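You operate a simulated robot arm through the tools that you are given. There is no shell and no other tool. Be economical: measure what you need, move in short steps, check, and stop when the job is done.

The job below is to be done with a simulated two-armed robot. You get a single attempt, and the scene is never put back.

TASK
Take the heavy steel block and put it in the core box. Pick up the edge film roll labelled "P-57" from the core shelf of the film rack with one hand, pass it to the other hand and put it on the shelf under the outfeed table. Put the white-banded core marked "W-94" from the tool cabinet top on the spare white wheel there and the white-banded core that says "W-21" on the core rack top. Take the blue corner guard and leave it on the wrap stock top shelf. Turn the wrapper turns dial to 3. Do these in any order. Set down upright: white-banded core.

The check looks at the end state, three seconds after you hand in, the way a careful person would. Anything else that was tipped, shoved, dropped, spilled or broken makes it a failure.

THE ROBOT
Two 7-joint arms with fingered hands on one trunk, on a base that drives. Base frame: it is fixed to the floor where the robot stands at the start and does not move with it; the origin is under the middle of the robot, x ahead of it, y to its left, z up. Lengths are in m, angles in rad, forces in N, time in s.
The left shoulder is at the start at [0.053, 0.104, 1.044], the right one opposite. Places, roughly: blue corner guard (9x9x7 cm) [-2.4, 10.6, 0.9]; core box [-1.25, 1, 0.25]; core rack top (72x15 cm) [0.56, 11.42, 0.8]; edge film roll [-1, 0, 1]; heavy steel block [0.5, 0, 0.75]; shelf under the outfeed table [2.4, -1.1, 0.3]; spare white wheel (9x9x3 cm) [1.8, 14, 1]; white-banded core [1.75, 14, 1]; wrap stock top shelf [-2.4, 10.8, 1.3]; wrapper turns dial [-2.5, 10.1, 1.3]. Payload 2.4 kg a hand.
Tool frame (each hand has its own): the origin (TCP) lies between the finger pads and is the grasp point; the fingertips stand 0.017 m ahead of it; z points along the fingers, y is the line along which they close. The gripper opens to 0.088 m. The gripper's body begins 0.047 m behind the TCP. The gripper is a hand of 2 fingers: y runs from the thumb to the fingers, the wrist lies at [0, 0, -0.165] in the tool frame, and closing takes about 1.5 s.
Orientation is told as [roll, pitch, yaw] about the base's x, y, z axes, in that order, counted from this pose: with the fingers straight down and closing along the base's y, the tool's x points along the base's -x, its y along +y and its z along -z.

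THE INTERFACE
- The arms move only by the tool send_rows. It takes "left_rows", "right_rows" or both (then of equal length, played together; a hand with none holds still); each is a list of rows, each an object (a shift or turn left out is 0, a gripper value left out holds the last) with "delta_pos": the shift along the base's x, y, z in m, a list of three; "rot": the turn, a rotation vector about the base's x, y, z in rad, a list of three. In form: [{"delta_pos": [x, y, z], "rot": [wx, wy, wz]}, ...]. A call has 1 to 12 rows; each row shifts and turns the commanded pose from where the row before left it. "left_gripper" and "right_gripper" are, for a hand that has rows, the gripper command, from -1 (fully open) to 1 (shut), values between in proportion, set as the call begins (left out, the last holds). Each row takes 0.2 s and may step no farther than 0.05 m and 0.15 rad from the row before; otherwise, or with a gripper value out of range, the whole call is refused. Where a pose cannot be reached the arm comes as near as it can. A force on the tool above 40 N (or 10 N above the force at the start of the call, whichever is more), or a blocked arm, ends the call early, and 0.2 s more pass. Each finger travels about 0.153 m/s and halts on what it meets, pressing with about 31 N; the grip force reading is that of the motor and also rises with nothing between the fingers. The clock runs only during rows and for 0.2 s after the last one: add rows that do not move to give the fingers time. The reply holds the time, the measured pose of the TCP, the force on the tool along the base axes, the opening and the grip force, in the units named above and with some noise, with the torque about the TCP (base axes, N m) and any sound that the robot's microphone picked up.
- Cameras (640 x 400 px; columns grow to the right, rows downward): "scene" is now at [0.121, 0.0081, 0.9874]; the picture's right is [0.08, -1.00, 0.00], its down [0.07, 0.01, -1.00] and it looks along [0.99, 0.08, 0.07] (base axes); focal length 217 px, centre (320, 200). "left" rides on the left gripper at [-0.05, 0.003, -0.063] in its tool frame; the picture's right is [-0.06, -1.00, 0.00], its down [0.78, -0.05, -0.62] and it looks along [0.62, -0.04, 0.79] (tool axes); focal length 275 px, centre (320, 200). "right" rides on the right gripper at [0.05, 0.003, -0.064] in its tool frame; the picture's right is [-0.06, 1.00, 0.00], its down [-0.78, -0.05, -0.62] and it looks along [-0.62, -0.04, 0.79] (tool axes); focal length 275 px, centre (320, 200). There is no depth. A picture from a camera that has moved, and an enlarged one, comes with that camera's place and axes in the base frame and with its lens.
- capture(camera): a new picture of that camera. The clock stands still meanwhile.
- lift_body(by): slides the trunk up (or, below 0, down) by that many m; the arms and the scene camera ride with it, the base frame stays. It gives what a move gives, with no picture.
- drive_base(legs): drives the robot by 1 to 6 legs, each [ahead, left, turn to the left] in m, m and rad, along the robot's own axes; the way and the turn of a leg run together, so that a leg with both is an arc; at most 1.5 m and 3.142 rad a leg. The arms and the cameras ride along, it lands a little off, and it stops where it bumps. It gives what a move gives.
- grasp_type(shape, hand): the hand has 2 fingers and takes this shape, open, in about a second: jaw (thumb against the fingers, like two jaws); tri (thumb and two fingers); tip (a fingertip pinch); poke (one finger out to press); point (the index stretched); flat (the hand flat); cup (the hand cupped); fist (a fist). The gripper value then closes the fingers along that shape, each until it touches; the sizes above hold for jaw. It gives what a move gives, with no picture.
- head_to(pan, tilt): turns the head with the scene camera to pan (to the left, within 1.047 rad either way) and tilt (down, from -0.506 to 1.204), counted from straight ahead of the robot. It gives what a move gives.
- enlarge(camera, box): a new picture of the part [left, top, right, bottom] of that camera's present view, enlarged. The clock stands still meanwhile.
- job_done(): hands the job in; it is judged then, once.

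Go step by step. Nothing tells you exact positions but the pictures and the camera data: compare them with the known pose of the tool, close in by small moves and look again before you grip or let go. The budget is 186 turns and 166 pictures, counting those below and the enlarged ones. Unless the task says otherwise, let go and move clear before handing in.

The tools are called after "Emit:" by a JSON object that holds its "fn" and its "kwargs". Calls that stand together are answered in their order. send_rows: Moves the arms, as the interface text tells. Its arguments: {"type":"object","properties":{"left_rows":{"type":"array","items":{"type":"object","properties":{"delta_pos":{"type":"array","items":{"type":"number"}},"rot":{"type":"array","items":{"type":"number"}}}}},"left_gripper":{"type":"number"},"right_rows":{"type":"array","items":{"type":"object","properties":{"delta_pos":{"type":"array","items":{"type":"number"}},"rot":{"type":"array","items":{"type":"number"}}}}},"right_gripper":{"type":"number"}},"required":[]} The other tools are called the same way: lift_body (by) slides the trunk up or down; grasp_type (shape, hand) gives the hand a shape; drive_base (legs) drives the base; head_to (pan, tilt) turns the head that bears the scene camera; capture (camera) takes a picture; enlarge (camera, box) takes an enlarged picture of a part of a camera's view; job_done () hands the job in.

At the start:

```text
clock: 0.0
left_tool_pos: [0.3709, 0.1806, 1.0696]
left_tool_rot: [-0.001, 0.0, 0.002]
left_contact_force: [1.2, 0.2, 0.3]
left_moment: [0.0, 0.0, -0.03]
left_grip_width: 0.0881
left_grasp_force: 0.0
left_shape: jaw
right_tool_pos: [0.3736, -0.1732, 1.069]
right_tool_rot: [0.001, -0.001, 0.0]
right_contact_force: [-0.6, 0.0, -0.4]
right_moment: [0.01, 0.02, -0.02]
right_grip_width: 0.0883
right_grasp_force: 0.1
right_shape: jaw
trunk travel left (down, up): [-0.275, 0.575]
robot x, y, heading: [-0.0012, 0.001, -0.0]
head pan, tilt: [0.077, -0.068]
```

scene: 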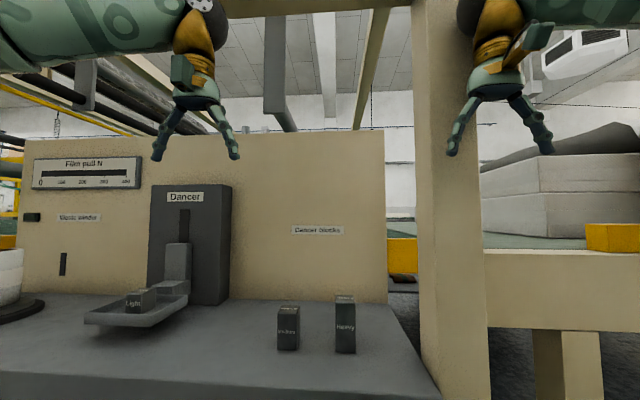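
right: 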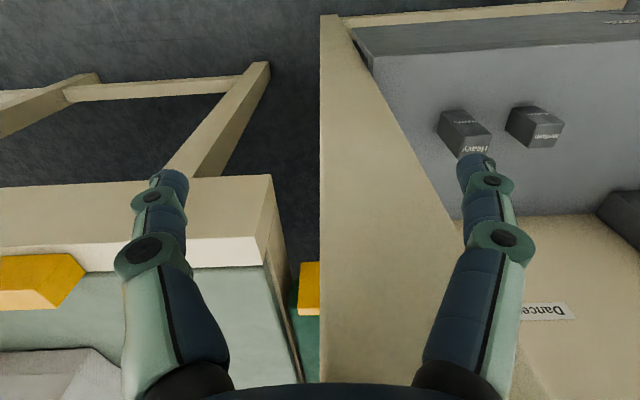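
left: 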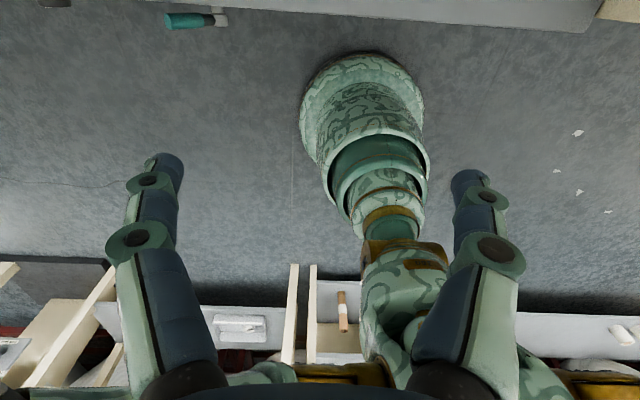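

I see the dancer bench ahead with a "Medium" and a "Heavy" block near x≈0.5. I'll tilt the head down to measure the block better.

Emit:
{"fn": "head_to", "kwargs": {"pan": 0, "tilt": 0.5}}

Emit:
{"fn": "capture", "kwargs": {"camera": "scene"}}

Emit:
{"fn": "enlarge", "kwargs": {"camera": "right", "box": [400, 60, 600, 185]}}

```text
clock: 1.0
left_tool_pos: [0.3707, 0.1806, 1.0694]
left_tool_rot: [0.002, -0.001, -0.001]
left_contact_force: [0.0, -0.3, 0.2]
left_moment: [0.01, 0.01, 0.01]
left_grip_width: 0.088
left_grasp_force: 0.1
left_shape: jaw
right_tool_pos: [0.3726, -0.1732, 1.0694]
right_tool_rot: [0.0, 0.001, -0.002]
right_contact_force: [0.4, 0.4, -0.2]
right_moment: [0.02, -0.01, 0.04]
right_grip_width: 0.0881
right_grasp_force: 0.1
right_shape: jaw
trunk travel left (down, up): [-0.275, 0.575]
robot x, y, heading: [0.0017, -0.0001, -0.002]
head pan, tilt: [0.0, 0.499]
```

```text
162 pictures are left
camera scene: at [0.1242, 0.0013, 0.9353], right [0.0, -1.0, 0.0], down [-0.48, 0.0, -0.88], along [0.88, 0.0, -0.48], focal length 217 px, centre (320, 200)
```

scene: 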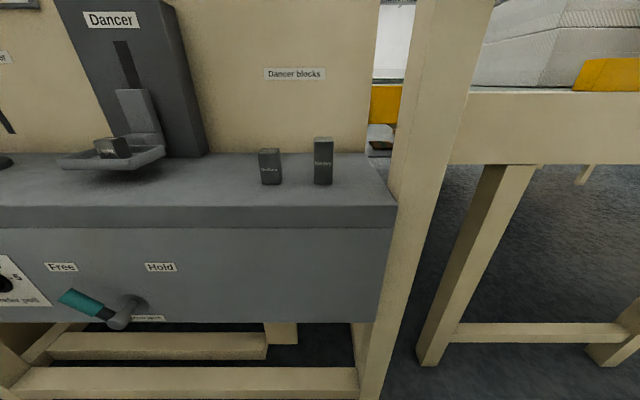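

```text
3.20 times, centred on (500, 122) of right
camera zoom: at [0.3241, -0.1686, 1.1333], right [0.06, 1.0, 0.0], down [0.78, -0.05, 0.62], along [0.62, -0.04, -0.79], focal length 881 px, centre (-256, 448)
```

zoom: 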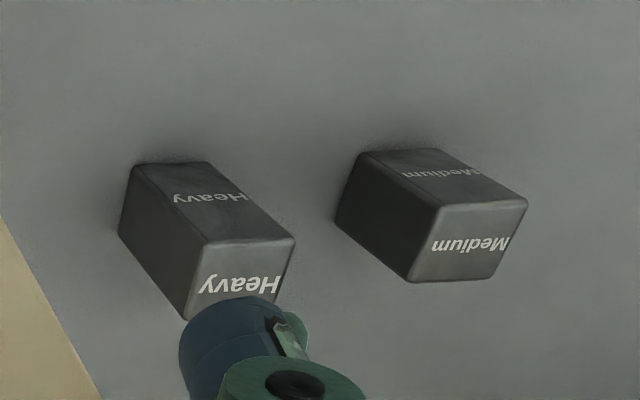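

The heavy block stands at about (0.48, -0.003), with its top at z≈0.853 and the bench at z≈0.778. I'll shift the right hand left first to clear the post, then move ahead and down above it.

Emit:
{"fn": "send_rows", "kwargs": {"right_rows": [{"delta_pos": [0, 0.043, 0]}, {"delta_pos": [0, 0.043, 0]}, {"delta_pos": [0, 0.043, 0]}, {"delta_pos": [0, 0.041, 0]}, {"delta_pos": [0.03, 0, -0.03]}, {"delta_pos": [0.03, 0, -0.03]}, {"delta_pos": [0.03, 0, -0.03]}, {"delta_pos": [0.019, 0, -0.03]}, {}], "right_gripper": -1}}

Emit:
{"fn": "capture", "kwargs": {"camera": "right"}}

Emit:
{"fn": "capture", "kwargs": {"camera": "scene"}}

```text
clock: 3.0
left_tool_pos: [0.3523, 0.19, 1.0753]
left_tool_rot: [-0.004, -0.017, 0.01]
left_contact_force: [0.9, 0.2, -0.3]
left_moment: [0.0, 0.0, 0.01]
left_grip_width: 0.0878
left_grasp_force: 0.0
left_shape: jaw
right_tool_pos: [0.4666, 0.0103, 0.958]
right_tool_rot: [-0.006, -0.018, 0.014]
right_contact_force: [-0.4, -0.3, -0.6]
right_moment: [0.03, -0.01, 0.02]
right_grip_width: 0.0883
right_grasp_force: 0.0
right_shape: jaw
trunk travel left (down, up): [-0.275, 0.575]
robot x, y, heading: [-0.0003, 0.0017, 0.009]
head pan, tilt: [0.0, 0.499]
```

```text
160 pictures are left
camera right: at [0.4151, 0.0154, 1.0209], right [0.05, 1.0, 0.0], down [0.77, -0.03, 0.63], along [0.63, -0.03, -0.77], focal length 275 px, centre (320, 200)
```

right: 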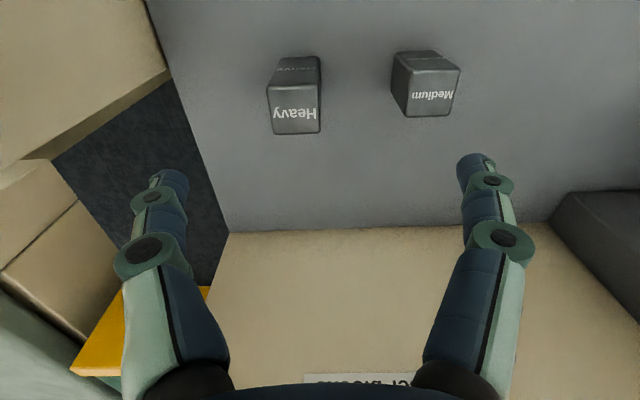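

```text
159 pictures are left
camera scene: at [0.102, 0.0091, 0.9389], right [0.01, -1.0, 0.0], down [-0.46, -0.01, -0.89], along [0.89, 0.01, -0.46], focal length 217 px, centre (320, 200)
```

scene: 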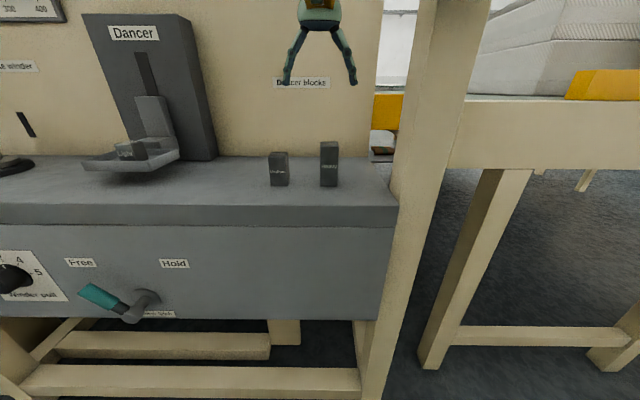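

The block's top centre is at about (0.481, -0.004). I'll shift over it, go down and close.

Emit:
{"fn": "send_rows", "kwargs": {"right_rows": [{"delta_pos": [0.014, -0.014, 0]}, {"delta_pos": [0, 0, -0.04]}, {"delta_pos": [0, 0, -0.04]}, {"delta_pos": [0, 0, -0.02]}, {}]}}

Emit:
{"fn": "capture", "kwargs": {"camera": "right"}}

```text
clock: 4.4
left_tool_pos: [0.3503, 0.2135, 1.0723]
left_tool_rot: [-0.006, -0.009, 0.043]
left_contact_force: [0.4, 0.8, -0.3]
left_moment: [0.02, 0.01, 0.0]
left_grip_width: 0.0878
left_grasp_force: 0.1
left_shape: jaw
right_tool_pos: [0.4877, 0.0297, 0.8568]
right_tool_rot: [-0.004, -0.019, 0.055]
right_contact_force: [-0.4, -3.2, 3.5]
right_moment: [-0.14, -0.01, 0.05]
right_grip_width: 0.0876
right_grasp_force: 0.1
right_shape: jaw
trunk travel left (down, up): [-0.275, 0.575]
robot x, y, heading: [-0.0021, 0.0113, 0.041]
head pan, tilt: [0.0, 0.499]
stopped in row 5 (right hand): the arm was blocked; the commanded pose is now the measured one
```

```text
158 pictures are left
camera right: at [0.4383, 0.0313, 0.9198], right [0.01, 1.0, 0.0], down [0.77, 0.0, 0.63], along [0.63, -0.01, -0.77], focal length 275 px, centre (320, 200)
```

right: 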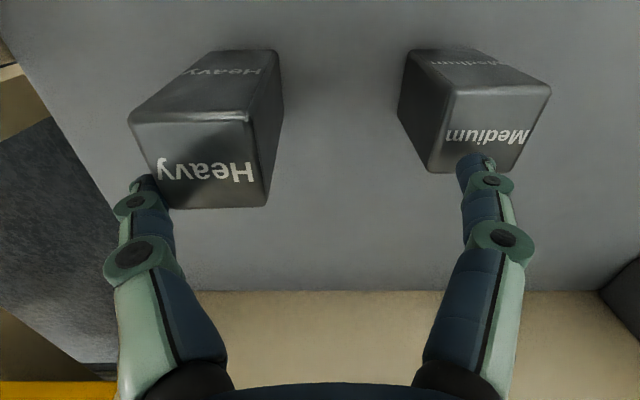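

The base has been turned by 0.04 rad, so the right elbow or a finger is likely pushing on the post or the block. I'll raise back up straight and look.

Emit:
{"fn": "send_rows", "kwargs": {"right_rows": [{"delta_pos": [0, 0, 0.04]}, {"delta_pos": [0, 0, 0.04]}, {"delta_pos": [0, 0, 0.02]}, {}]}}

Emit:
{"fn": "head_to", "kwargs": {"pan": -0.9, "tilt": 0.3}}

Emit:
{"fn": "capture", "kwargs": {"camera": "scene"}}

Emit:
{"fn": "capture", "kwargs": {"camera": "left"}}

```text
clock: 5.4
left_tool_pos: [0.3586, 0.2209, 1.07]
left_tool_rot: [-0.009, -0.004, 0.048]
left_contact_force: [0.1, 0.9, -0.3]
left_moment: [-0.01, -0.05, -0.03]
left_grip_width: 0.0878
left_grasp_force: 0.0
left_shape: jaw
right_tool_pos: [0.4936, 0.0368, 0.9497]
right_tool_rot: [-0.007, -0.002, 0.062]
right_contact_force: [0.0, -0.9, 0.0]
right_moment: [-0.03, 0.01, -0.02]
right_grip_width: 0.0879
right_grasp_force: 0.0
right_shape: jaw
trunk travel left (down, up): [-0.275, 0.575]
robot x, y, heading: [0.0018, 0.0178, 0.049]
head pan, tilt: [0.0, 0.499]
```

```text
clock: 6.6
left_tool_pos: [0.3598, 0.2223, 1.0684]
left_tool_rot: [-0.011, -0.002, 0.048]
left_contact_force: [0.4, 0.6, -0.1]
left_moment: [0.02, 0.03, 0.0]
left_grip_width: 0.088
left_grasp_force: 0.1
left_shape: jaw
right_tool_pos: [0.4935, 0.038, 0.9513]
right_tool_rot: [-0.01, -0.004, 0.06]
right_contact_force: [-0.2, 0.1, -0.3]
right_moment: [0.0, -0.01, 0.0]
right_grip_width: 0.0882
right_grasp_force: 0.0
right_shape: jaw
trunk travel left (down, up): [-0.275, 0.575]
robot x, y, heading: [0.0027, 0.0178, 0.051]
head pan, tilt: [-0.901, 0.3]
```

```text
157 pictures are left
camera scene: at [0.0919, -0.0439, 0.9546], right [-0.75, -0.66, 0.0], down [-0.19, 0.21, -0.96], along [0.63, -0.72, -0.29], focal length 217 px, centre (320, 200)
```

scene: 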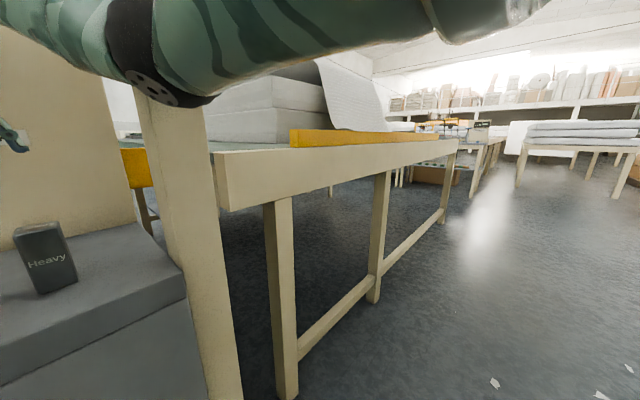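

```text
156 pictures are left
camera left: at [0.4087, 0.2273, 1.1319], right [0.11, -0.99, 0.01], down [-0.78, -0.08, 0.62], along [-0.61, -0.08, -0.79], focal length 275 px, centre (320, 200)
```

left: 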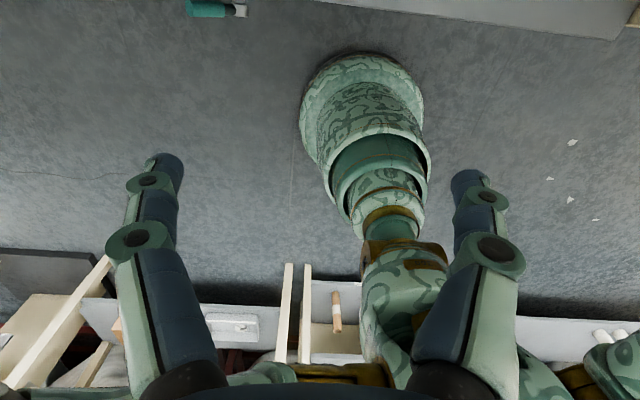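

The forearm leaned on the post beside the bench. I'll retract the right arm and use the left one, whose elbow side is free.

Emit:
{"fn": "send_rows", "kwargs": {"right_rows": [{"delta_pos": [-0.03, 0, 0.03]}, {"delta_pos": [-0.045, 0, 0.015]}, {"delta_pos": [-0.045, 0, 0.015]}, {"delta_pos": [-0.045, 0, 0]}, {"delta_pos": [-0.03, -0.035, 0]}, {"delta_pos": [-0.02, -0.04, 0]}, {"delta_pos": [0, -0.04, 0]}, {"delta_pos": [0, -0.04, 0]}, {"delta_pos": [0, -0.04, 0]}, {}]}}

Emit:
{"fn": "drive_base", "kwargs": {"legs": [[0, -0.01, -0.05]]}}

Emit:
{"fn": "head_to", "kwargs": {"pan": 0, "tilt": 0.5}}

Emit:
{"fn": "capture", "kwargs": {"camera": "scene"}}

```text
clock: 8.8
left_tool_pos: [0.3642, 0.212, 1.0688]
left_tool_rot: [0.0, 0.003, 0.046]
left_contact_force: [0.7, -0.3, 0.4]
left_moment: [-0.02, 0.03, -0.02]
left_grip_width: 0.088
left_grasp_force: 0.0
left_shape: jaw
right_tool_pos: [0.2834, -0.1719, 1.0068]
right_tool_rot: [0.002, -0.003, 0.051]
right_contact_force: [-0.1, -0.5, -0.5]
right_moment: [-0.01, -0.02, -0.02]
right_grip_width: 0.088
right_grasp_force: 0.0
right_shape: jaw
trunk travel left (down, up): [-0.275, 0.575]
robot x, y, heading: [-0.0005, 0.0147, 0.049]
head pan, tilt: [-0.901, 0.3]
```

```text
clock: 9.6
left_tool_pos: [0.3727, 0.1816, 1.0693]
left_tool_rot: [0.0, 0.002, -0.003]
left_contact_force: [0.0, 0.4, -0.4]
left_moment: [0.02, 0.0, 0.02]
left_grip_width: 0.088
left_grasp_force: 0.0
left_shape: jaw
right_tool_pos: [0.2742, -0.1949, 1.0058]
right_tool_rot: [-0.001, -0.002, 0.001]
right_contact_force: [-0.5, -0.1, 0.1]
right_moment: [-0.01, 0.0, 0.0]
right_grip_width: 0.088
right_grasp_force: 0.1
right_shape: jaw
trunk travel left (down, up): [-0.275, 0.575]
robot x, y, heading: [-0.0012, 0.0088, 0.001]
head pan, tilt: [-0.901, 0.3]
```

```text
clock: 10.8
left_tool_pos: [0.3738, 0.1836, 1.0701]
left_tool_rot: [0.0, 0.003, -0.006]
left_contact_force: [-0.4, -0.4, -0.3]
left_moment: [0.02, -0.03, -0.01]
left_grip_width: 0.0879
left_grasp_force: 0.2
left_shape: jaw
right_tool_pos: [0.2745, -0.1955, 1.0072]
right_tool_rot: [-0.001, -0.003, -0.001]
right_contact_force: [0.5, 0.4, 0.3]
right_moment: [0.0, 0.01, -0.04]
right_grip_width: 0.0877
right_grasp_force: 0.0
right_shape: jaw
trunk travel left (down, up): [-0.275, 0.575]
robot x, y, heading: [0.0044, 0.0034, -0.004]
head pan, tilt: [0.0, 0.499]
```

```text
155 pictures are left
camera scene: at [0.1254, 0.0052, 0.9352], right [0.0, -1.0, 0.0], down [-0.48, 0.0, -0.88], along [0.88, 0.0, -0.48], focal length 217 px, centre (320, 200)
```

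scene: 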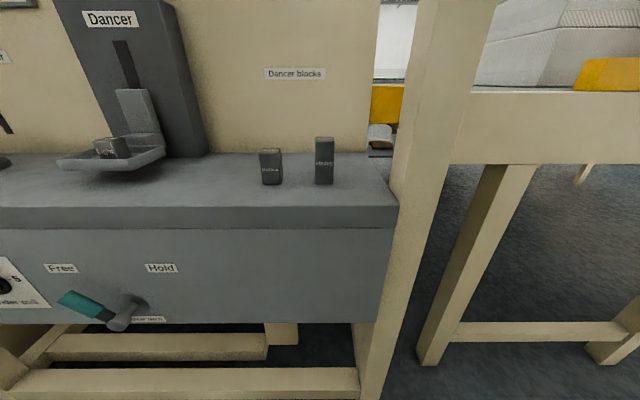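

The blocks are undisturbed and the robot is square again. Now I'll bring the left hand above the Heavy block.

Emit:
{"fn": "send_rows", "kwargs": {"left_rows": [{"delta_pos": [0, -0.047, 0]}, {"delta_pos": [0, -0.047, 0]}, {"delta_pos": [0, -0.047, 0]}, {"delta_pos": [0, -0.047, 0]}, {"delta_pos": [0.03, 0, -0.03]}, {"delta_pos": [0.03, 0, -0.03]}, {"delta_pos": [0.03, 0, -0.03]}, {"delta_pos": [0.017, 0, -0.03]}, {}], "left_gripper": -1}}

Emit:
{"fn": "capture", "kwargs": {"camera": "scene"}}

Emit:
{"fn": "capture", "kwargs": {"camera": "left"}}

```text
clock: 12.8
left_tool_pos: [0.4791, -0.0058, 0.9511]
left_tool_rot: [0.0, 0.002, -0.008]
left_contact_force: [-0.1, 0.2, 0.1]
left_moment: [0.0, 0.0, -0.03]
left_grip_width: 0.088
left_grasp_force: 0.0
left_shape: jaw
right_tool_pos: [0.2742, -0.1953, 1.0067]
right_tool_rot: [0.0, -0.001, 0.0]
right_contact_force: [0.6, 0.2, 0.1]
right_moment: [0.01, -0.02, -0.02]
right_grip_width: 0.088
right_grasp_force: 0.1
right_shape: jaw
trunk travel left (down, up): [-0.275, 0.575]
robot x, y, heading: [0.0023, 0.0042, -0.003]
head pan, tilt: [0.0, 0.499]
```

```text
154 pictures are left
camera scene: at [0.1255, 0.0052, 0.9352], right [0.0, -1.0, 0.0], down [-0.48, 0.0, -0.88], along [0.88, 0.0, -0.48], focal length 217 px, centre (320, 200)
```

scene: 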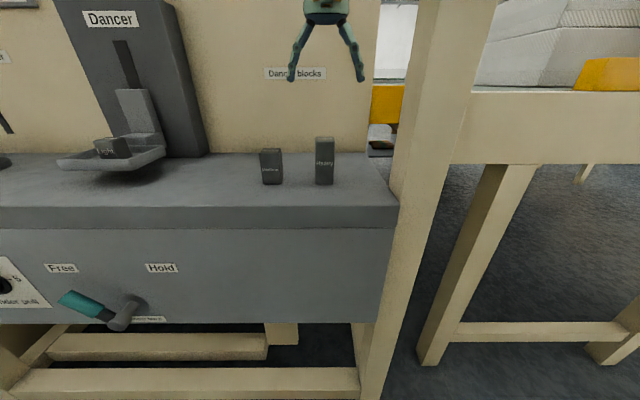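

```text
153 pictures are left
camera left: at [0.5306, -0.0028, 1.0136], right [0.06, -1.0, 0.0], down [-0.78, -0.04, 0.62], along [-0.62, -0.04, -0.78], focal length 275 px, centre (320, 200)
```

left: 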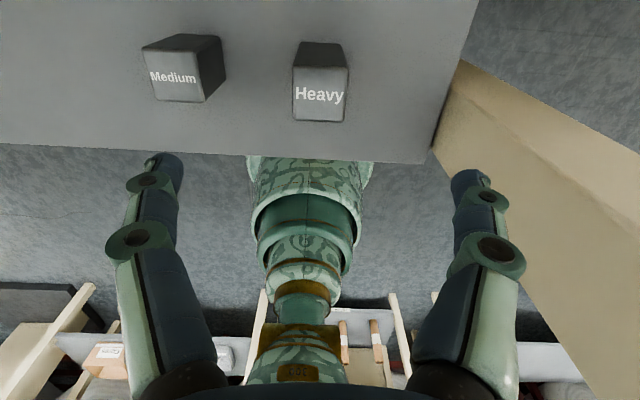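

Aligned over the block with no lean, so I'll descend and grip.

Emit:
{"fn": "send_rows", "kwargs": {"left_rows": [{"delta_pos": [0.002, 0, -0.04]}, {"delta_pos": [0, 0, -0.04]}, {"delta_pos": [0, 0, -0.025]}, {"delta_pos": [0, 0, -0.018]}, {}]}}

Emit:
{"fn": "capture", "kwargs": {"camera": "left"}}

```text
clock: 14.0
left_tool_pos: [0.4845, -0.0033, 0.8285]
left_tool_rot: [0.0, 0.001, -0.004]
left_contact_force: [0.5, 0.6, -0.2]
left_moment: [-0.01, 0.03, -0.03]
left_grip_width: 0.0879
left_grasp_force: 0.0
left_shape: jaw
right_tool_pos: [0.2739, -0.1955, 1.0067]
right_tool_rot: [0.0, -0.003, 0.001]
right_contact_force: [0.7, -0.1, 0.0]
right_moment: [-0.01, 0.0, 0.02]
right_grip_width: 0.0881
right_grasp_force: 0.1
right_shape: jaw
trunk travel left (down, up): [-0.275, 0.575]
robot x, y, heading: [-0.0004, 0.0076, -0.004]
head pan, tilt: [0.0, 0.499]
```

```text
152 pictures are left
camera left: at [0.5346, -0.0019, 0.8901], right [0.06, -1.0, 0.0], down [-0.78, -0.05, 0.62], along [-0.62, -0.04, -0.78], focal length 275 px, centre (320, 200)
```

left: 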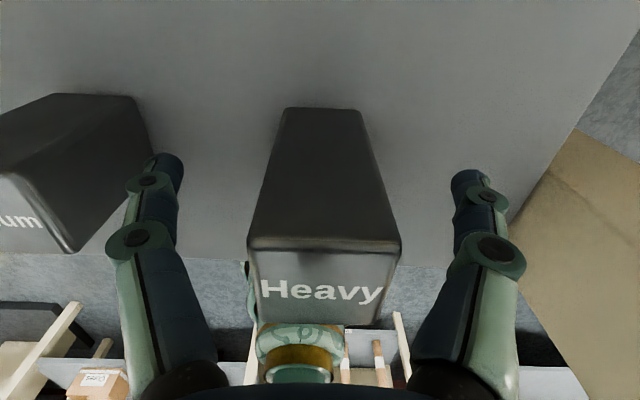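

Well centred between the fingers, clear of Medium. Closing and lifting slightly.

Emit:
{"fn": "send_rows", "kwargs": {"left_rows": [{}, {}, {}, {}, {}, {}, {}, {}, {"delta_pos": [0, 0, 0.03]}, {"delta_pos": [0, 0, 0.04]}, {"delta_pos": [0, 0, 0.04]}, {}], "left_gripper": 1}}

Emit:
{"fn": "capture", "kwargs": {"camera": "left"}}

```text
clock: 16.6
left_tool_pos: [0.4829, -0.0079, 0.9375]
left_tool_rot: [-0.001, 0.004, -0.004]
left_contact_force: [-0.7, 0.3, -5.7]
left_moment: [0.03, 0.0, 0.01]
left_grip_width: 0.0258
left_grasp_force: 30.6
left_shape: jaw
right_tool_pos: [0.276, -0.1953, 1.0063]
right_tool_rot: [0.003, -0.001, 0.0]
right_contact_force: [-0.7, -0.4, 0.5]
right_moment: [0.03, -0.01, 0.0]
right_grip_width: 0.0877
right_grasp_force: 0.2
right_shape: jaw
trunk travel left (down, up): [-0.275, 0.575]
robot x, y, heading: [0.0027, 0.0056, -0.004]
head pan, tilt: [0.0, 0.499]
```

```text
151 pictures are left
camera left: at [0.5339, -0.0052, 1.0002], right [0.06, -1.0, 0.0], down [-0.78, -0.05, 0.62], along [-0.62, -0.04, -0.78], focal length 275 px, centre (320, 200)
```

left: 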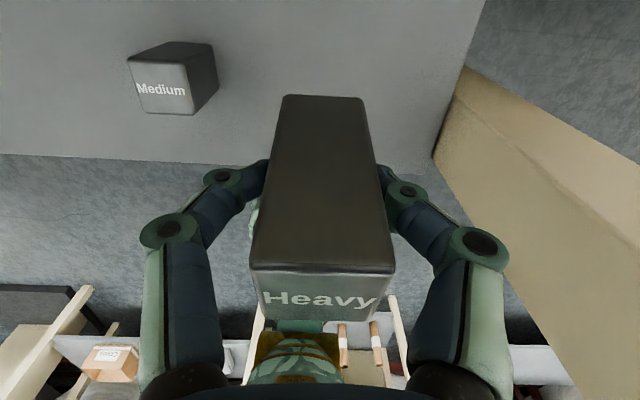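

The block is held. I'll pull the hand in, back off a little and turn left to see the area behind.

Emit:
{"fn": "send_rows", "kwargs": {"left_rows": [{"delta_pos": [0, 0, 0.04]}, {"delta_pos": [-0.045, 0.0, 0.02]}, {"delta_pos": [-0.045, 0.01, 0]}, {"delta_pos": [-0.04, 0.03, 0]}, {"delta_pos": [-0.03, 0.04, 0]}, {"delta_pos": [-0.02, 0.04, 0]}, {"delta_pos": [-0.02, 0.04, 0]}, {"delta_pos": [0, 0.04, 0]}]}}

Emit:
{"fn": "drive_base", "kwargs": {"legs": [[-0.1, 0, 0], [0, 0, 1.57]]}}

Emit:
{"fn": "head_to", "kwargs": {"pan": 0.6, "tilt": 0.35}}

Emit:
{"fn": "capture", "kwargs": {"camera": "scene"}}

```text
clock: 18.4
left_tool_pos: [0.2799, 0.1958, 0.9957]
left_tool_rot: [-0.001, 0.001, -0.004]
left_contact_force: [1.1, -0.4, -6.0]
left_moment: [-0.03, -0.02, 0.03]
left_grip_width: 0.0263
left_grasp_force: 31.4
left_shape: jaw
right_tool_pos: [0.2747, -0.1955, 1.0055]
right_tool_rot: [-0.001, -0.003, 0.0]
right_contact_force: [-0.5, 0.2, -0.6]
right_moment: [-0.01, -0.01, -0.01]
right_grip_width: 0.0879
right_grasp_force: 0.1
right_shape: jaw
trunk travel left (down, up): [-0.275, 0.575]
robot x, y, heading: [0.0012, 0.0011, -0.006]
head pan, tilt: [0.0, 0.499]
```

```text
clock: 23.3
left_tool_pos: [-0.2867, 0.2869, 0.9951]
left_tool_rot: [0.002, 0.004, 1.545]
left_contact_force: [-0.2, 0.2, -5.8]
left_moment: [0.02, 0.01, 0.03]
left_grip_width: 0.0258
left_grasp_force: 31.1
left_shape: jaw
right_tool_pos: [0.1042, 0.2742, 1.0064]
right_tool_rot: [-0.001, -0.002, 1.55]
right_contact_force: [-0.5, -0.2, -0.3]
right_moment: [0.0, -0.01, 0.02]
right_grip_width: 0.0881
right_grasp_force: 0.0
right_shape: jaw
trunk travel left (down, up): [-0.275, 0.575]
robot x, y, heading: [-0.1028, 0.0044, 1.548]
head pan, tilt: [0.0, 0.499]
```

```text
clock: 24.3
left_tool_pos: [-0.2868, 0.2884, 0.9946]
left_tool_rot: [0.001, 0.0, 1.544]
left_contact_force: [-0.1, -0.4, -5.3]
left_moment: [0.05, -0.01, -0.01]
left_grip_width: 0.0258
left_grasp_force: 30.8
left_shape: jaw
right_tool_pos: [0.1044, 0.2741, 1.006]
right_tool_rot: [0.0, -0.003, 1.549]
right_contact_force: [0.5, -0.3, -0.3]
right_moment: [0.01, -0.03, -0.03]
right_grip_width: 0.0881
right_grasp_force: 0.1
right_shape: jaw
trunk travel left (down, up): [-0.275, 0.575]
robot x, y, heading: [-0.1011, 0.0043, 1.55]
head pan, tilt: [0.6, 0.351]
```

```text
150 pictures are left
camera scene: at [-0.1518, 0.1188, 0.9488], right [0.84, 0.54, 0.0], down [0.19, -0.29, -0.94], along [-0.51, 0.79, -0.34], focal length 217 px, centre (320, 200)
```

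scene: 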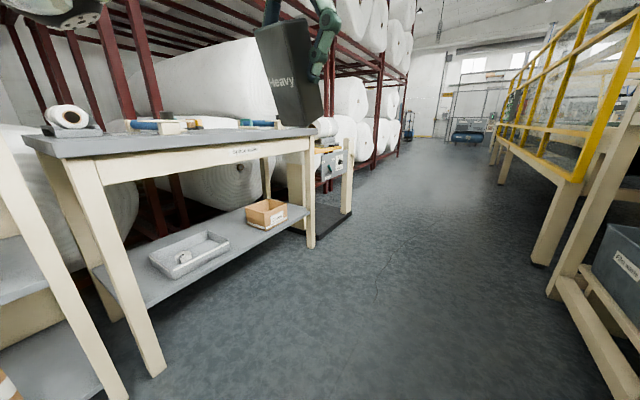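

A table stands to the left-ahead with a cardboard box and a tray on the lower shelf; one may be the core box. I'll zoom in to read.

Emit:
{"fn": "enlarge", "kwargs": {"camera": "scene", "box": [120, 170, 340, 300]}}

Emit:
{"fn": "enlarge", "kwargs": {"camera": "scene", "box": [0, 60, 350, 270]}}

```text
2.91 times, centred on (230, 235) of scene
camera zoom: at [-0.1518, 0.1188, 0.9488], right [0.84, 0.54, 0.0], down [0.19, -0.29, -0.94], along [-0.51, 0.79, -0.34], focal length 632 px, centre (582, 98)
```

zoom: 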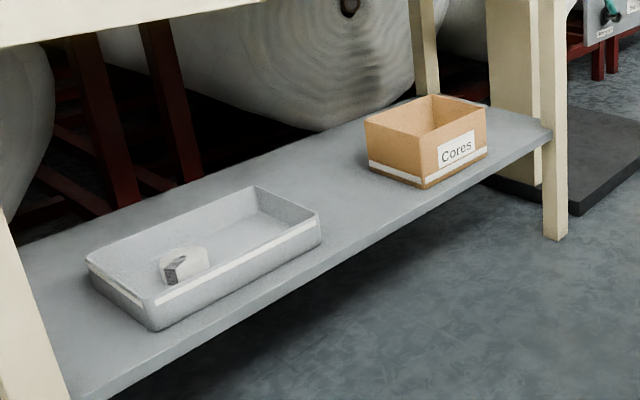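

```text
1.83 times, centred on (175, 165) of scene
camera zoom: at [-0.1518, 0.1188, 0.9488], right [0.84, 0.54, 0.0], down [0.19, -0.29, -0.94], along [-0.51, 0.79, -0.34], focal length 397 px, centre (585, 264)
```

zoom: 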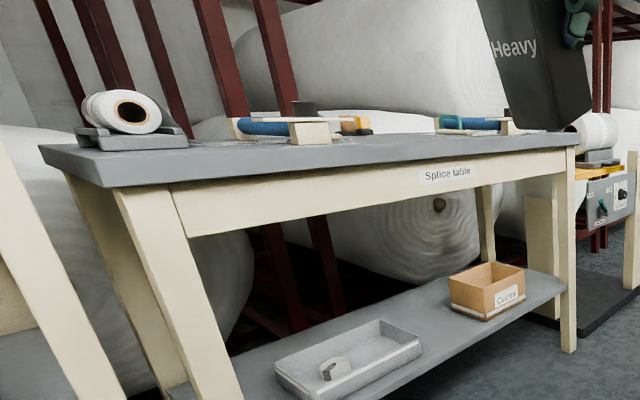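

The "Cores" carton sits on the splice table's lower shelf, around (-1.16, 1.03), z roughly 0.32–0.42. I'll drive in front of it, face −x and look again.

Emit:
{"fn": "drive_base", "kwargs": {"legs": [[1.14, 0.2, 0], [0, 0, 1.59]]}}

Emit:
{"fn": "head_to", "kwargs": {"pan": 0.1, "tilt": 0.6}}

Emit:
{"fn": "capture", "kwargs": {"camera": "scene"}}

```text
clock: 34.1
left_tool_pos: [-0.543, 0.972, 0.9942]
left_tool_rot: [0.0, 0.002, 3.118]
left_contact_force: [-0.9, 0.3, -5.5]
left_moment: [0.01, 0.02, 0.0]
left_grip_width: 0.0258
left_grasp_force: 30.6
left_shape: jaw
right_tool_pos: [-0.5303, 1.3625, 1.0068]
right_tool_rot: [0.0, -0.002, 3.123]
right_contact_force: [1.5, 0.8, 0.8]
right_moment: [0.0, 0.03, 0.01]
right_grip_width: 0.088
right_grasp_force: 0.2
right_shape: jaw
trunk travel left (down, up): [-0.275, 0.575]
robot x, y, heading: [-0.2621, 1.1575, 3.122]
head pan, tilt: [0.6, 0.351]
```

```text
clock: 35.0
left_tool_pos: [-0.543, 0.9716, 0.9954]
left_tool_rot: [-0.002, 0.002, 3.119]
left_contact_force: [-0.3, -0.8, -5.1]
left_moment: [0.0, 0.01, 0.0]
left_grip_width: 0.0261
left_grasp_force: 31.4
left_shape: jaw
right_tool_pos: [-0.5305, 1.3622, 1.0054]
right_tool_rot: [0.002, -0.001, 3.123]
right_contact_force: [-0.4, 0.7, -0.3]
right_moment: [0.0, -0.01, 0.01]
right_grip_width: 0.0878
right_grasp_force: 0.0
right_shape: jaw
trunk travel left (down, up): [-0.275, 0.575]
robot x, y, heading: [-0.2635, 1.1608, 3.121]
head pan, tilt: [0.099, 0.6]
```

```text
147 pictures are left
camera scene: at [-0.3842, 1.1532, 0.9261], right [-0.08, 1.0, 0.0], down [0.56, 0.04, -0.83], along [-0.82, -0.06, -0.56], focal length 217 px, centre (320, 200)
```

scene: 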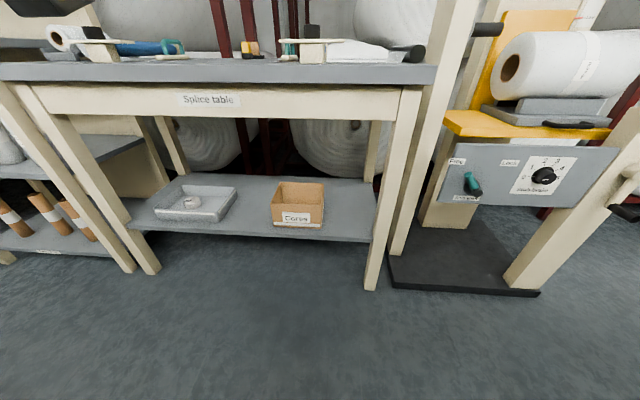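

Box measured: x −1.045…−1.21, y 0.91…1.11, z 0.335…0.44; table apron bottom at ~0.78. I'll lower the trunk, tilt the left hand and drive up.

Emit:
{"fn": "lift_body", "kwargs": {"by": -0.26}}

Emit:
{"fn": "send_rows", "kwargs": {"left_rows": [{"rot": [0, 0.15, 0]}, {"rot": [0, 0.15, 0]}, {"rot": [0, 0.15, 0]}, {"rot": [0, 0.15, 0]}, {}]}}

Emit:
{"fn": "drive_base", "kwargs": {"legs": [[0.3, 0, 0.02]]}}

Emit:
{"fn": "capture", "kwargs": {"camera": "scene"}}

```text
clock: 37.7
left_tool_pos: [-0.5508, 0.9711, 0.7254]
left_tool_rot: [0.001, 0.047, 3.119]
left_contact_force: [0.1, 0.0, -5.7]
left_moment: [-0.01, 0.02, 0.01]
left_grip_width: 0.0261
left_grasp_force: 30.6
left_shape: jaw
right_tool_pos: [-0.5333, 1.3634, 0.7438]
right_tool_rot: [0.001, 0.014, 3.123]
right_contact_force: [0.3, -0.5, -0.2]
right_moment: [0.02, -0.03, 0.03]
right_grip_width: 0.088
right_grasp_force: 0.1
right_shape: jaw
trunk travel left (down, up): [-0.015, 0.835]
robot x, y, heading: [-0.2615, 1.1586, 3.117]
head pan, tilt: [0.099, 0.6]
```

```text
clock: 38.9
left_tool_pos: [-0.6202, 0.9616, 0.7798]
left_tool_rot: [0.016, -0.551, 3.116]
left_contact_force: [0.5, -0.7, -6.2]
left_moment: [0.0, -0.03, -0.04]
left_grip_width: 0.026
left_grasp_force: 31.0
left_shape: jaw
left hand out of reach, approached as far as the arm can: row 1, 2, 3, 4
right_tool_pos: [-0.5331, 1.3617, 0.7431]
right_tool_rot: [0.0, 0.015, 3.125]
right_contact_force: [-0.1, -0.1, 0.3]
right_moment: [0.0, -0.02, -0.01]
right_grip_width: 0.0878
right_grasp_force: 0.1
right_shape: jaw
trunk travel left (down, up): [-0.015, 0.835]
robot x, y, heading: [-0.2587, 1.1566, 3.124]
head pan, tilt: [0.099, 0.6]
```

```text
clock: 41.0
left_tool_pos: [-0.9189, 0.9592, 0.78]
left_tool_rot: [0.013, -0.55, 3.13]
left_contact_force: [-0.1, 0.1, -5.5]
left_moment: [-0.02, 0.0, 0.04]
left_grip_width: 0.0259
left_grasp_force: 31.0
left_shape: jaw
right_tool_pos: [-0.8376, 1.3631, 0.7426]
right_tool_rot: [-0.001, 0.017, 3.14]
right_contact_force: [0.3, 0.1, 0.8]
right_moment: [0.02, -0.02, 0.04]
right_grip_width: 0.0879
right_grasp_force: 0.0
right_shape: jaw
trunk travel left (down, up): [-0.015, 0.835]
robot x, y, heading: [-0.5597, 1.1612, 3.137]
head pan, tilt: [0.099, 0.6]
```

```text
146 pictures are left
camera scene: at [-0.6985, 1.1557, 0.6714], right [-0.09, 1.0, 0.0], down [0.56, 0.05, -0.82], along [-0.82, -0.08, -0.57], focal length 217 px, centre (320, 200)
```

scene: 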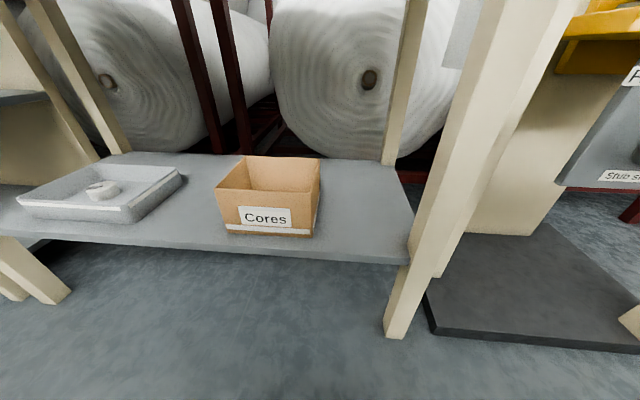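

Geometry confirmed. Moving the block down and in over the box.

Emit:
{"fn": "send_rows", "kwargs": {"left_rows": [{"delta_pos": [-0.01, 0.01, -0.045]}, {"delta_pos": [-0.015, 0.01, -0.045]}, {"delta_pos": [-0.02, 0.01, -0.045]}, {"delta_pos": [-0.02, 0.01, -0.045]}, {"delta_pos": [-0.04, 0.01, -0.02]}, {"delta_pos": [-0.045, 0, -0.02]}, {"delta_pos": [-0.045, 0, -0.02]}, {}]}}

Emit:
{"fn": "capture", "kwargs": {"camera": "scene"}}

Emit:
{"fn": "capture", "kwargs": {"camera": "left"}}

```text
refused: row 3 steps farther than a row can; nothing moved
```

```text
145 pictures are left
camera scene: at [-0.6985, 1.1557, 0.6714], right [-0.09, 1.0, 0.0], down [0.56, 0.05, -0.82], along [-0.82, -0.08, -0.57], focal length 217 px, centre (320, 200)
```

scene: 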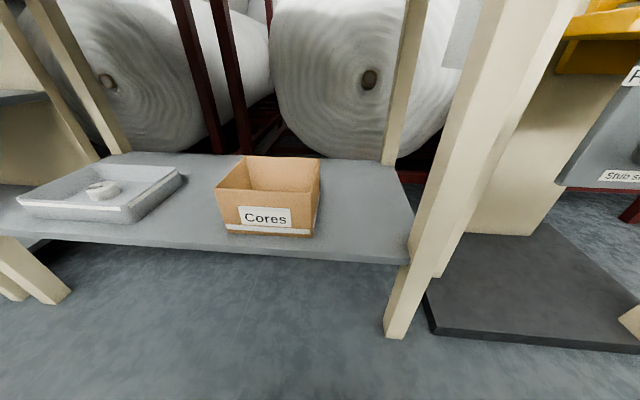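

```text
144 pictures are left
camera left: at [-0.9272, 0.9569, 0.8596], right [-0.05, 1.0, 0.02], down [0.99, 0.05, 0.12], along [0.12, 0.03, -0.99], focal length 275 px, centre (320, 200)
```

left: 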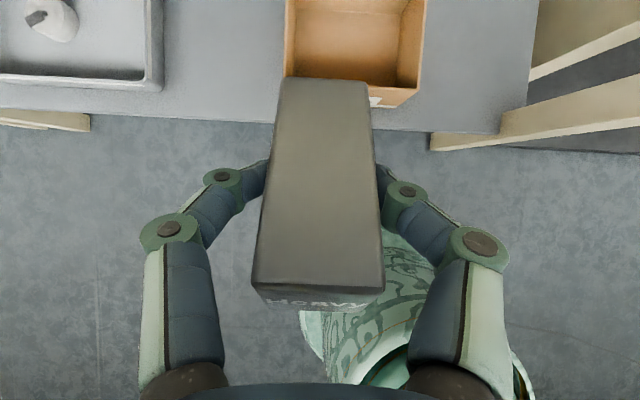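

The step was too large; I'll resend with smaller rows.

Emit:
{"fn": "send_rows", "kwargs": {"left_rows": [{"delta_pos": [-0.01, 0.01, -0.042]}, {"delta_pos": [-0.015, 0.01, -0.042]}, {"delta_pos": [-0.02, 0.01, -0.042]}, {"delta_pos": [-0.02, 0.01, -0.042]}, {"delta_pos": [-0.04, 0.01, -0.02]}, {"delta_pos": [-0.045, 0, -0.02]}, {"delta_pos": [-0.045, 0, -0.02]}, {}]}}

Emit:
{"fn": "capture", "kwargs": {"camera": "scene"}}

Emit:
{"fn": "capture", "kwargs": {"camera": "left"}}

```text
clock: 42.8
left_tool_pos: [-1.1342, 1.0039, 0.5597]
left_tool_rot: [0.014, -0.548, 3.13]
left_contact_force: [-0.6, -0.4, -5.8]
left_moment: [0.01, -0.01, 0.02]
left_grip_width: 0.026
left_grasp_force: 30.8
left_shape: jaw
left hand out of reach, approached as far as the arm can: row 1, 2
right_tool_pos: [-0.8371, 1.3632, 0.7432]
right_tool_rot: [0.001, 0.016, 3.14]
right_contact_force: [0.2, -0.4, 0.2]
right_moment: [-0.02, -0.02, 0.01]
right_grip_width: 0.0879
right_grasp_force: 0.1
right_shape: jaw
trunk travel left (down, up): [-0.015, 0.835]
robot x, y, heading: [-0.5644, 1.1621, 3.139]
head pan, tilt: [0.099, 0.6]
```

```text
143 pictures are left
camera scene: at [-0.6986, 1.1557, 0.6714], right [-0.09, 1.0, 0.0], down [0.56, 0.05, -0.82], along [-0.82, -0.08, -0.57], focal length 217 px, centre (320, 200)
```

scene: 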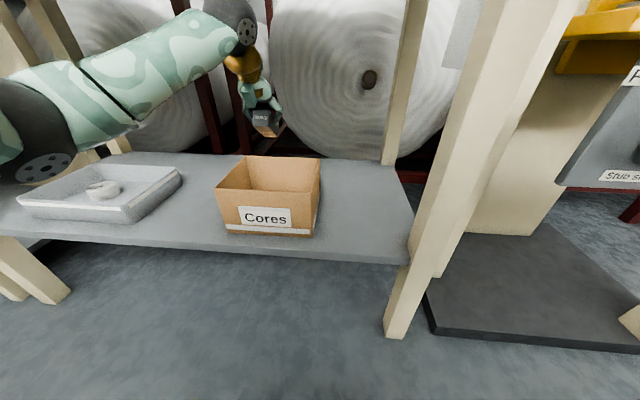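

```text
142 pictures are left
camera left: at [-1.1437, 1.0013, 0.6395], right [-0.05, 1.0, 0.02], down [0.99, 0.05, 0.12], along [0.12, 0.03, -0.99], focal length 275 px, centre (320, 200)
```

left: 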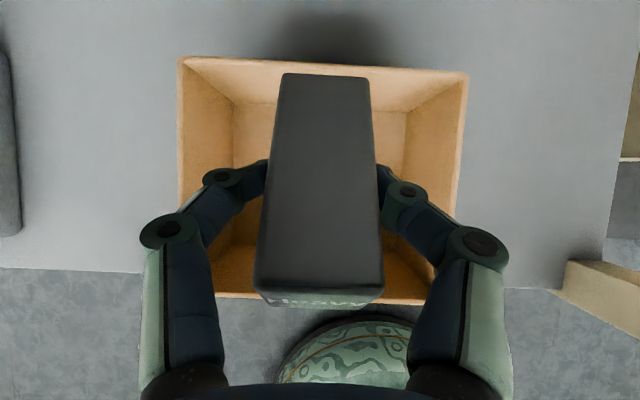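

Centred over the carton. Lowering into it.

Emit:
{"fn": "send_rows", "kwargs": {"left_rows": [{"delta_pos": [0, 0.004, -0.04]}, {"delta_pos": [0, 0, -0.04]}, {"delta_pos": [0, 0, -0.04]}, {"delta_pos": [0, 0, -0.025]}, {}]}}

Emit:
{"fn": "capture", "kwargs": {"camera": "scene"}}

Emit:
{"fn": "capture", "kwargs": {"camera": "left"}}

```text
clock: 44.0
left_tool_pos: [-1.1332, 1.008, 0.4135]
left_tool_rot: [0.015, -0.551, 3.132]
left_contact_force: [0.0, -0.3, -5.7]
left_moment: [0.0, -0.02, 0.0]
left_grip_width: 0.026
left_grasp_force: 30.5
left_shape: jaw
right_tool_pos: [-0.838, 1.3639, 0.7422]
right_tool_rot: [0.0, 0.016, 3.139]
right_contact_force: [0.3, 0.1, -0.8]
right_moment: [0.02, -0.01, 0.0]
right_grip_width: 0.0879
right_grasp_force: 0.1
right_shape: jaw
trunk travel left (down, up): [-0.015, 0.835]
robot x, y, heading: [-0.5642, 1.1629, 3.135]
head pan, tilt: [0.099, 0.6]
```

```text
141 pictures are left
camera scene: at [-0.6986, 1.1558, 0.6714], right [-0.09, 1.0, 0.0], down [0.56, 0.05, -0.82], along [-0.82, -0.08, -0.57], focal length 217 px, centre (320, 200)
```

scene: 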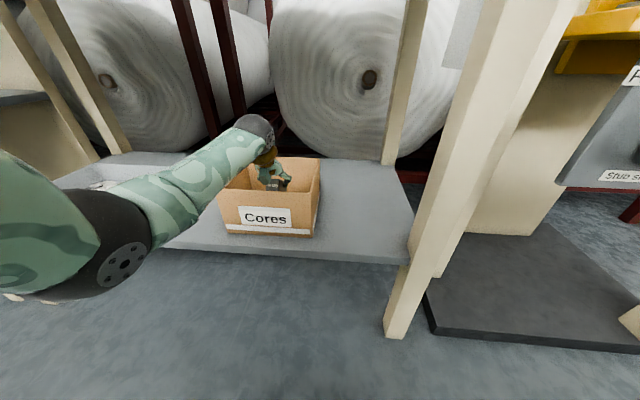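

```text
140 pictures are left
camera left: at [-1.1433, 1.006, 0.4935], right [-0.05, 1.0, 0.02], down [0.99, 0.05, 0.12], along [0.12, 0.03, -0.99], focal length 275 px, centre (320, 200)
```

left: 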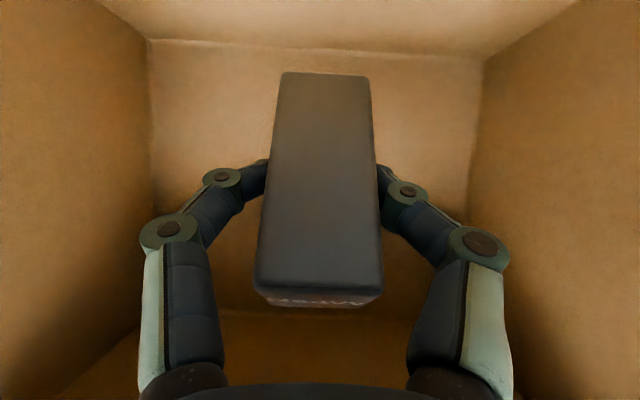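

Inside the box. A bit lower, then release gently and rise.

Emit:
{"fn": "send_rows", "kwargs": {"left_rows": [{"delta_pos": [0, 0, -0.008]}, {"delta_pos": [0, 0, -0.008]}, {}]}}

Emit:
{"fn": "send_rows", "kwargs": {"left_rows": [{}, {}, {}, {}, {"delta_pos": [0.01, 0, 0.02]}, {"delta_pos": [0.01, 0, 0.03]}, {"delta_pos": [0, 0, 0.04]}, {"delta_pos": [0, 0, 0.04]}, {}], "left_gripper": 0}}

Emit:
{"fn": "capture", "kwargs": {"camera": "left"}}

```text
clock: 44.8
left_tool_pos: [-1.1339, 1.0112, 0.3982]
left_tool_rot: [0.014, -0.551, 3.131]
left_contact_force: [0.4, 0.8, -6.8]
left_moment: [0.03, -0.03, 0.0]
left_grip_width: 0.0259
left_grasp_force: 31.1
left_shape: jaw
right_tool_pos: [-0.8387, 1.3632, 0.7433]
right_tool_rot: [0.0, 0.015, 3.139]
right_contact_force: [0.0, 0.4, 0.9]
right_moment: [-0.01, -0.01, -0.02]
right_grip_width: 0.0881
right_grasp_force: 0.1
right_shape: jaw
trunk travel left (down, up): [-0.015, 0.835]
robot x, y, heading: [-0.564, 1.1631, 3.131]
head pan, tilt: [0.099, 0.6]
```

```text
clock: 46.8
left_tool_pos: [-1.1121, 1.0081, 0.5297]
left_tool_rot: [0.012, -0.55, 3.131]
left_contact_force: [-0.6, -0.1, -0.2]
left_moment: [-0.02, 0.03, -0.04]
left_grip_width: 0.0436
left_grasp_force: 0.0
left_shape: jaw
right_tool_pos: [-0.8393, 1.3624, 0.744]
right_tool_rot: [-0.001, 0.016, 3.14]
right_contact_force: [-0.5, -0.3, -0.2]
right_moment: [-0.01, 0.01, -0.01]
right_grip_width: 0.0878
right_grasp_force: 0.1
right_shape: jaw
trunk travel left (down, up): [-0.015, 0.835]
robot x, y, heading: [-0.5648, 1.1644, 3.132]
head pan, tilt: [0.099, 0.6]
```

```text
139 pictures are left
camera left: at [-1.1213, 1.0053, 0.6094], right [-0.05, 1.0, 0.02], down [0.99, 0.05, 0.12], along [0.12, 0.03, -0.99], focal length 275 px, centre (320, 200)
```

left: 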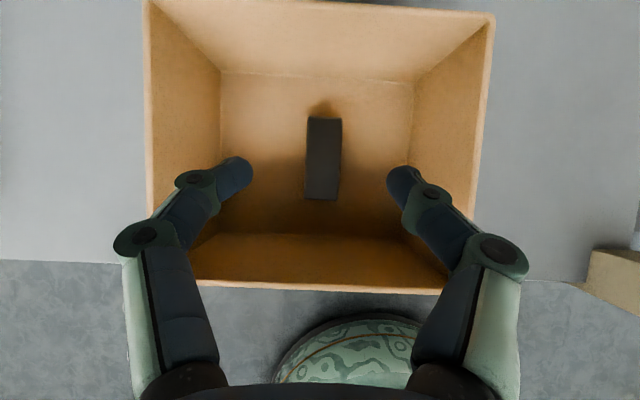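

The steel block lies in the carton. Backing the base out, then heading to the film rack at (-1, 0).

Emit:
{"fn": "drive_base", "kwargs": {"legs": [[-0.4, 0, 0], [0, 1.1, 0]]}}

Emit:
{"fn": "lift_body", "kwargs": {"by": 0.3}}

Emit:
{"fn": "head_to", "kwargs": {"pan": 0, "tilt": 0.2}}

Emit:
{"fn": "capture", "kwargs": {"camera": "scene"}}

```text
clock: 54.5
left_tool_pos: [-0.7286, -0.0853, 0.5294]
left_tool_rot: [0.014, -0.552, 3.124]
left_contact_force: [0.4, -0.5, 0.3]
left_moment: [0.01, 0.04, 0.02]
left_grip_width: 0.0436
left_grasp_force: 0.0
left_shape: jaw
right_tool_pos: [-0.4516, 0.2668, 0.743]
right_tool_rot: [0.002, 0.015, 3.132]
right_contact_force: [-0.5, 0.3, -0.3]
right_moment: [0.02, 0.02, 0.01]
right_grip_width: 0.0881
right_grasp_force: 0.1
right_shape: jaw
trunk travel left (down, up): [-0.015, 0.835]
robot x, y, heading: [-0.1778, 0.0658, 3.125]
head pan, tilt: [0.099, 0.6]
```

```text
clock: 57.5
left_tool_pos: [-0.7288, -0.0864, 0.8286]
left_tool_rot: [0.017, -0.55, 3.123]
left_contact_force: [0.9, 0.2, 0.3]
left_moment: [0.01, -0.02, -0.02]
left_grip_width: 0.0438
left_grasp_force: 0.0
left_shape: jaw
right_tool_pos: [-0.4506, 0.2667, 1.0431]
right_tool_rot: [0.0, 0.016, 3.134]
right_contact_force: [0.2, -0.1, -0.3]
right_moment: [0.02, -0.01, 0.01]
right_grip_width: 0.0882
right_grasp_force: 0.0
right_shape: jaw
trunk travel left (down, up): [-0.315, 0.535]
robot x, y, heading: [-0.1778, 0.0623, 3.126]
head pan, tilt: [0.099, 0.6]
```

```text
clock: 58.3
left_tool_pos: [-0.7287, -0.0877, 0.8296]
left_tool_rot: [0.015, -0.553, 3.125]
left_contact_force: [-0.7, 0.1, 0.0]
left_moment: [0.01, -0.02, 0.0]
left_grip_width: 0.0435
left_grasp_force: 0.0
left_shape: jaw
right_tool_pos: [-0.4508, 0.266, 1.0429]
right_tool_rot: [0.002, 0.016, 3.133]
right_contact_force: [-0.6, -0.4, 0.2]
right_moment: [-0.01, 0.0, -0.03]
right_grip_width: 0.0881
right_grasp_force: 0.1
right_shape: jaw
trunk travel left (down, up): [-0.315, 0.535]
robot x, y, heading: [-0.1778, 0.0614, 3.125]
head pan, tilt: [0.0, 0.201]
```

```text
138 pictures are left
camera scene: at [-0.3038, 0.0668, 1.0029], right [0.01, 1.0, 0.0], down [0.2, 0.0, -0.98], along [-0.98, 0.01, -0.2], focal length 217 px, centre (320, 200)
```

scene: 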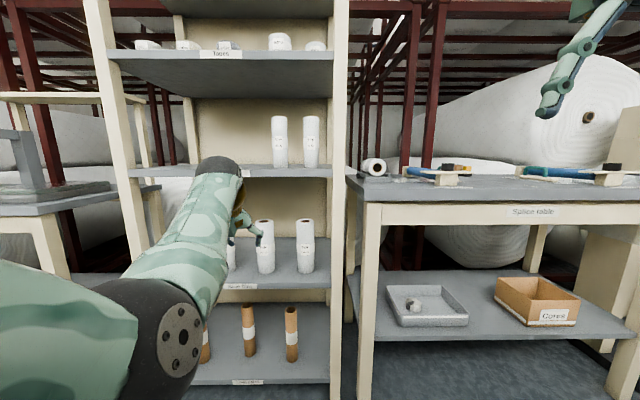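

The film rack is ahead with several rolls on labelled shelves. I'll fold the left arm back and zoom in on the labels.

Emit:
{"fn": "send_rows", "kwargs": {"left_rows": [{"delta_pos": [0.04, 0, 0.03], "rot": [0, -0.13, 0]}, {"delta_pos": [0.04, 0, 0.03], "rot": [0, -0.14, 0]}, {"delta_pos": [0.04, -0.02, 0.03], "rot": [0, -0.14, 0]}, {"delta_pos": [0.04, -0.02, 0.03], "rot": [0, -0.14, 0]}, {"delta_pos": [0.04, -0.02, 0.02]}, {"delta_pos": [0.03, -0.02, 0.02]}, {"delta_pos": [0.03, -0.02, 0.02]}, {}], "left_gripper": -1}}

Emit:
{"fn": "enlarge", "kwargs": {"camera": "scene", "box": [130, 90, 350, 230]}}

Emit:
{"fn": "enlarge", "kwargs": {"camera": "scene", "box": [130, 200, 350, 390]}}

```text
refused: row 3 steps farther than a row can; nothing moved
```

```text
2.86 times, centred on (240, 160) of scene
camera zoom: at [-0.3038, 0.0668, 1.0029], right [0.01, 1.0, 0.0], down [0.2, 0.0, -0.98], along [-0.98, 0.01, -0.2], focal length 620 px, centre (549, 314)
```

zoom: 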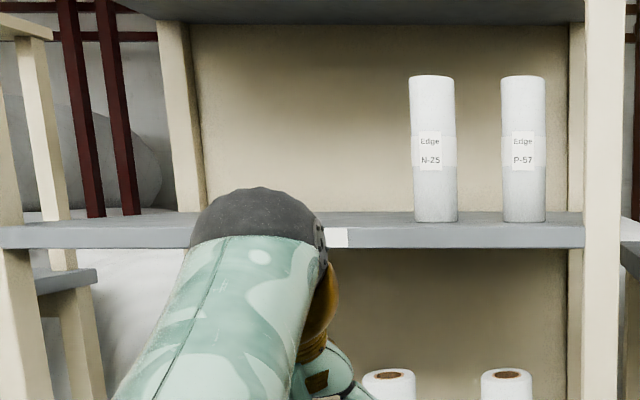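

```text
2.11 times, centred on (240, 295) of scene
camera zoom: at [-0.3038, 0.0668, 1.0029], right [0.01, 1.0, 0.0], down [0.2, 0.0, -0.98], along [-0.98, 0.01, -0.2], focal length 457 px, centre (488, 0)
```

zoom: 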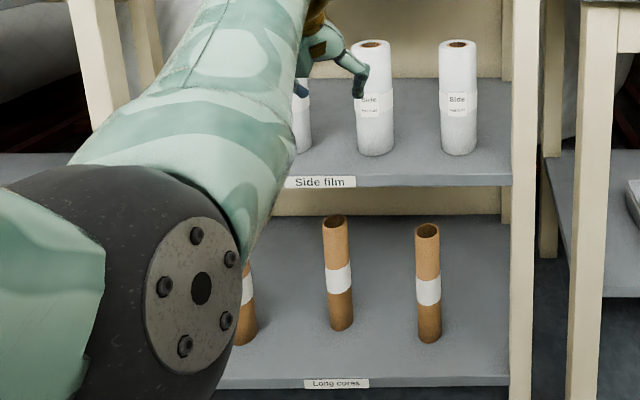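

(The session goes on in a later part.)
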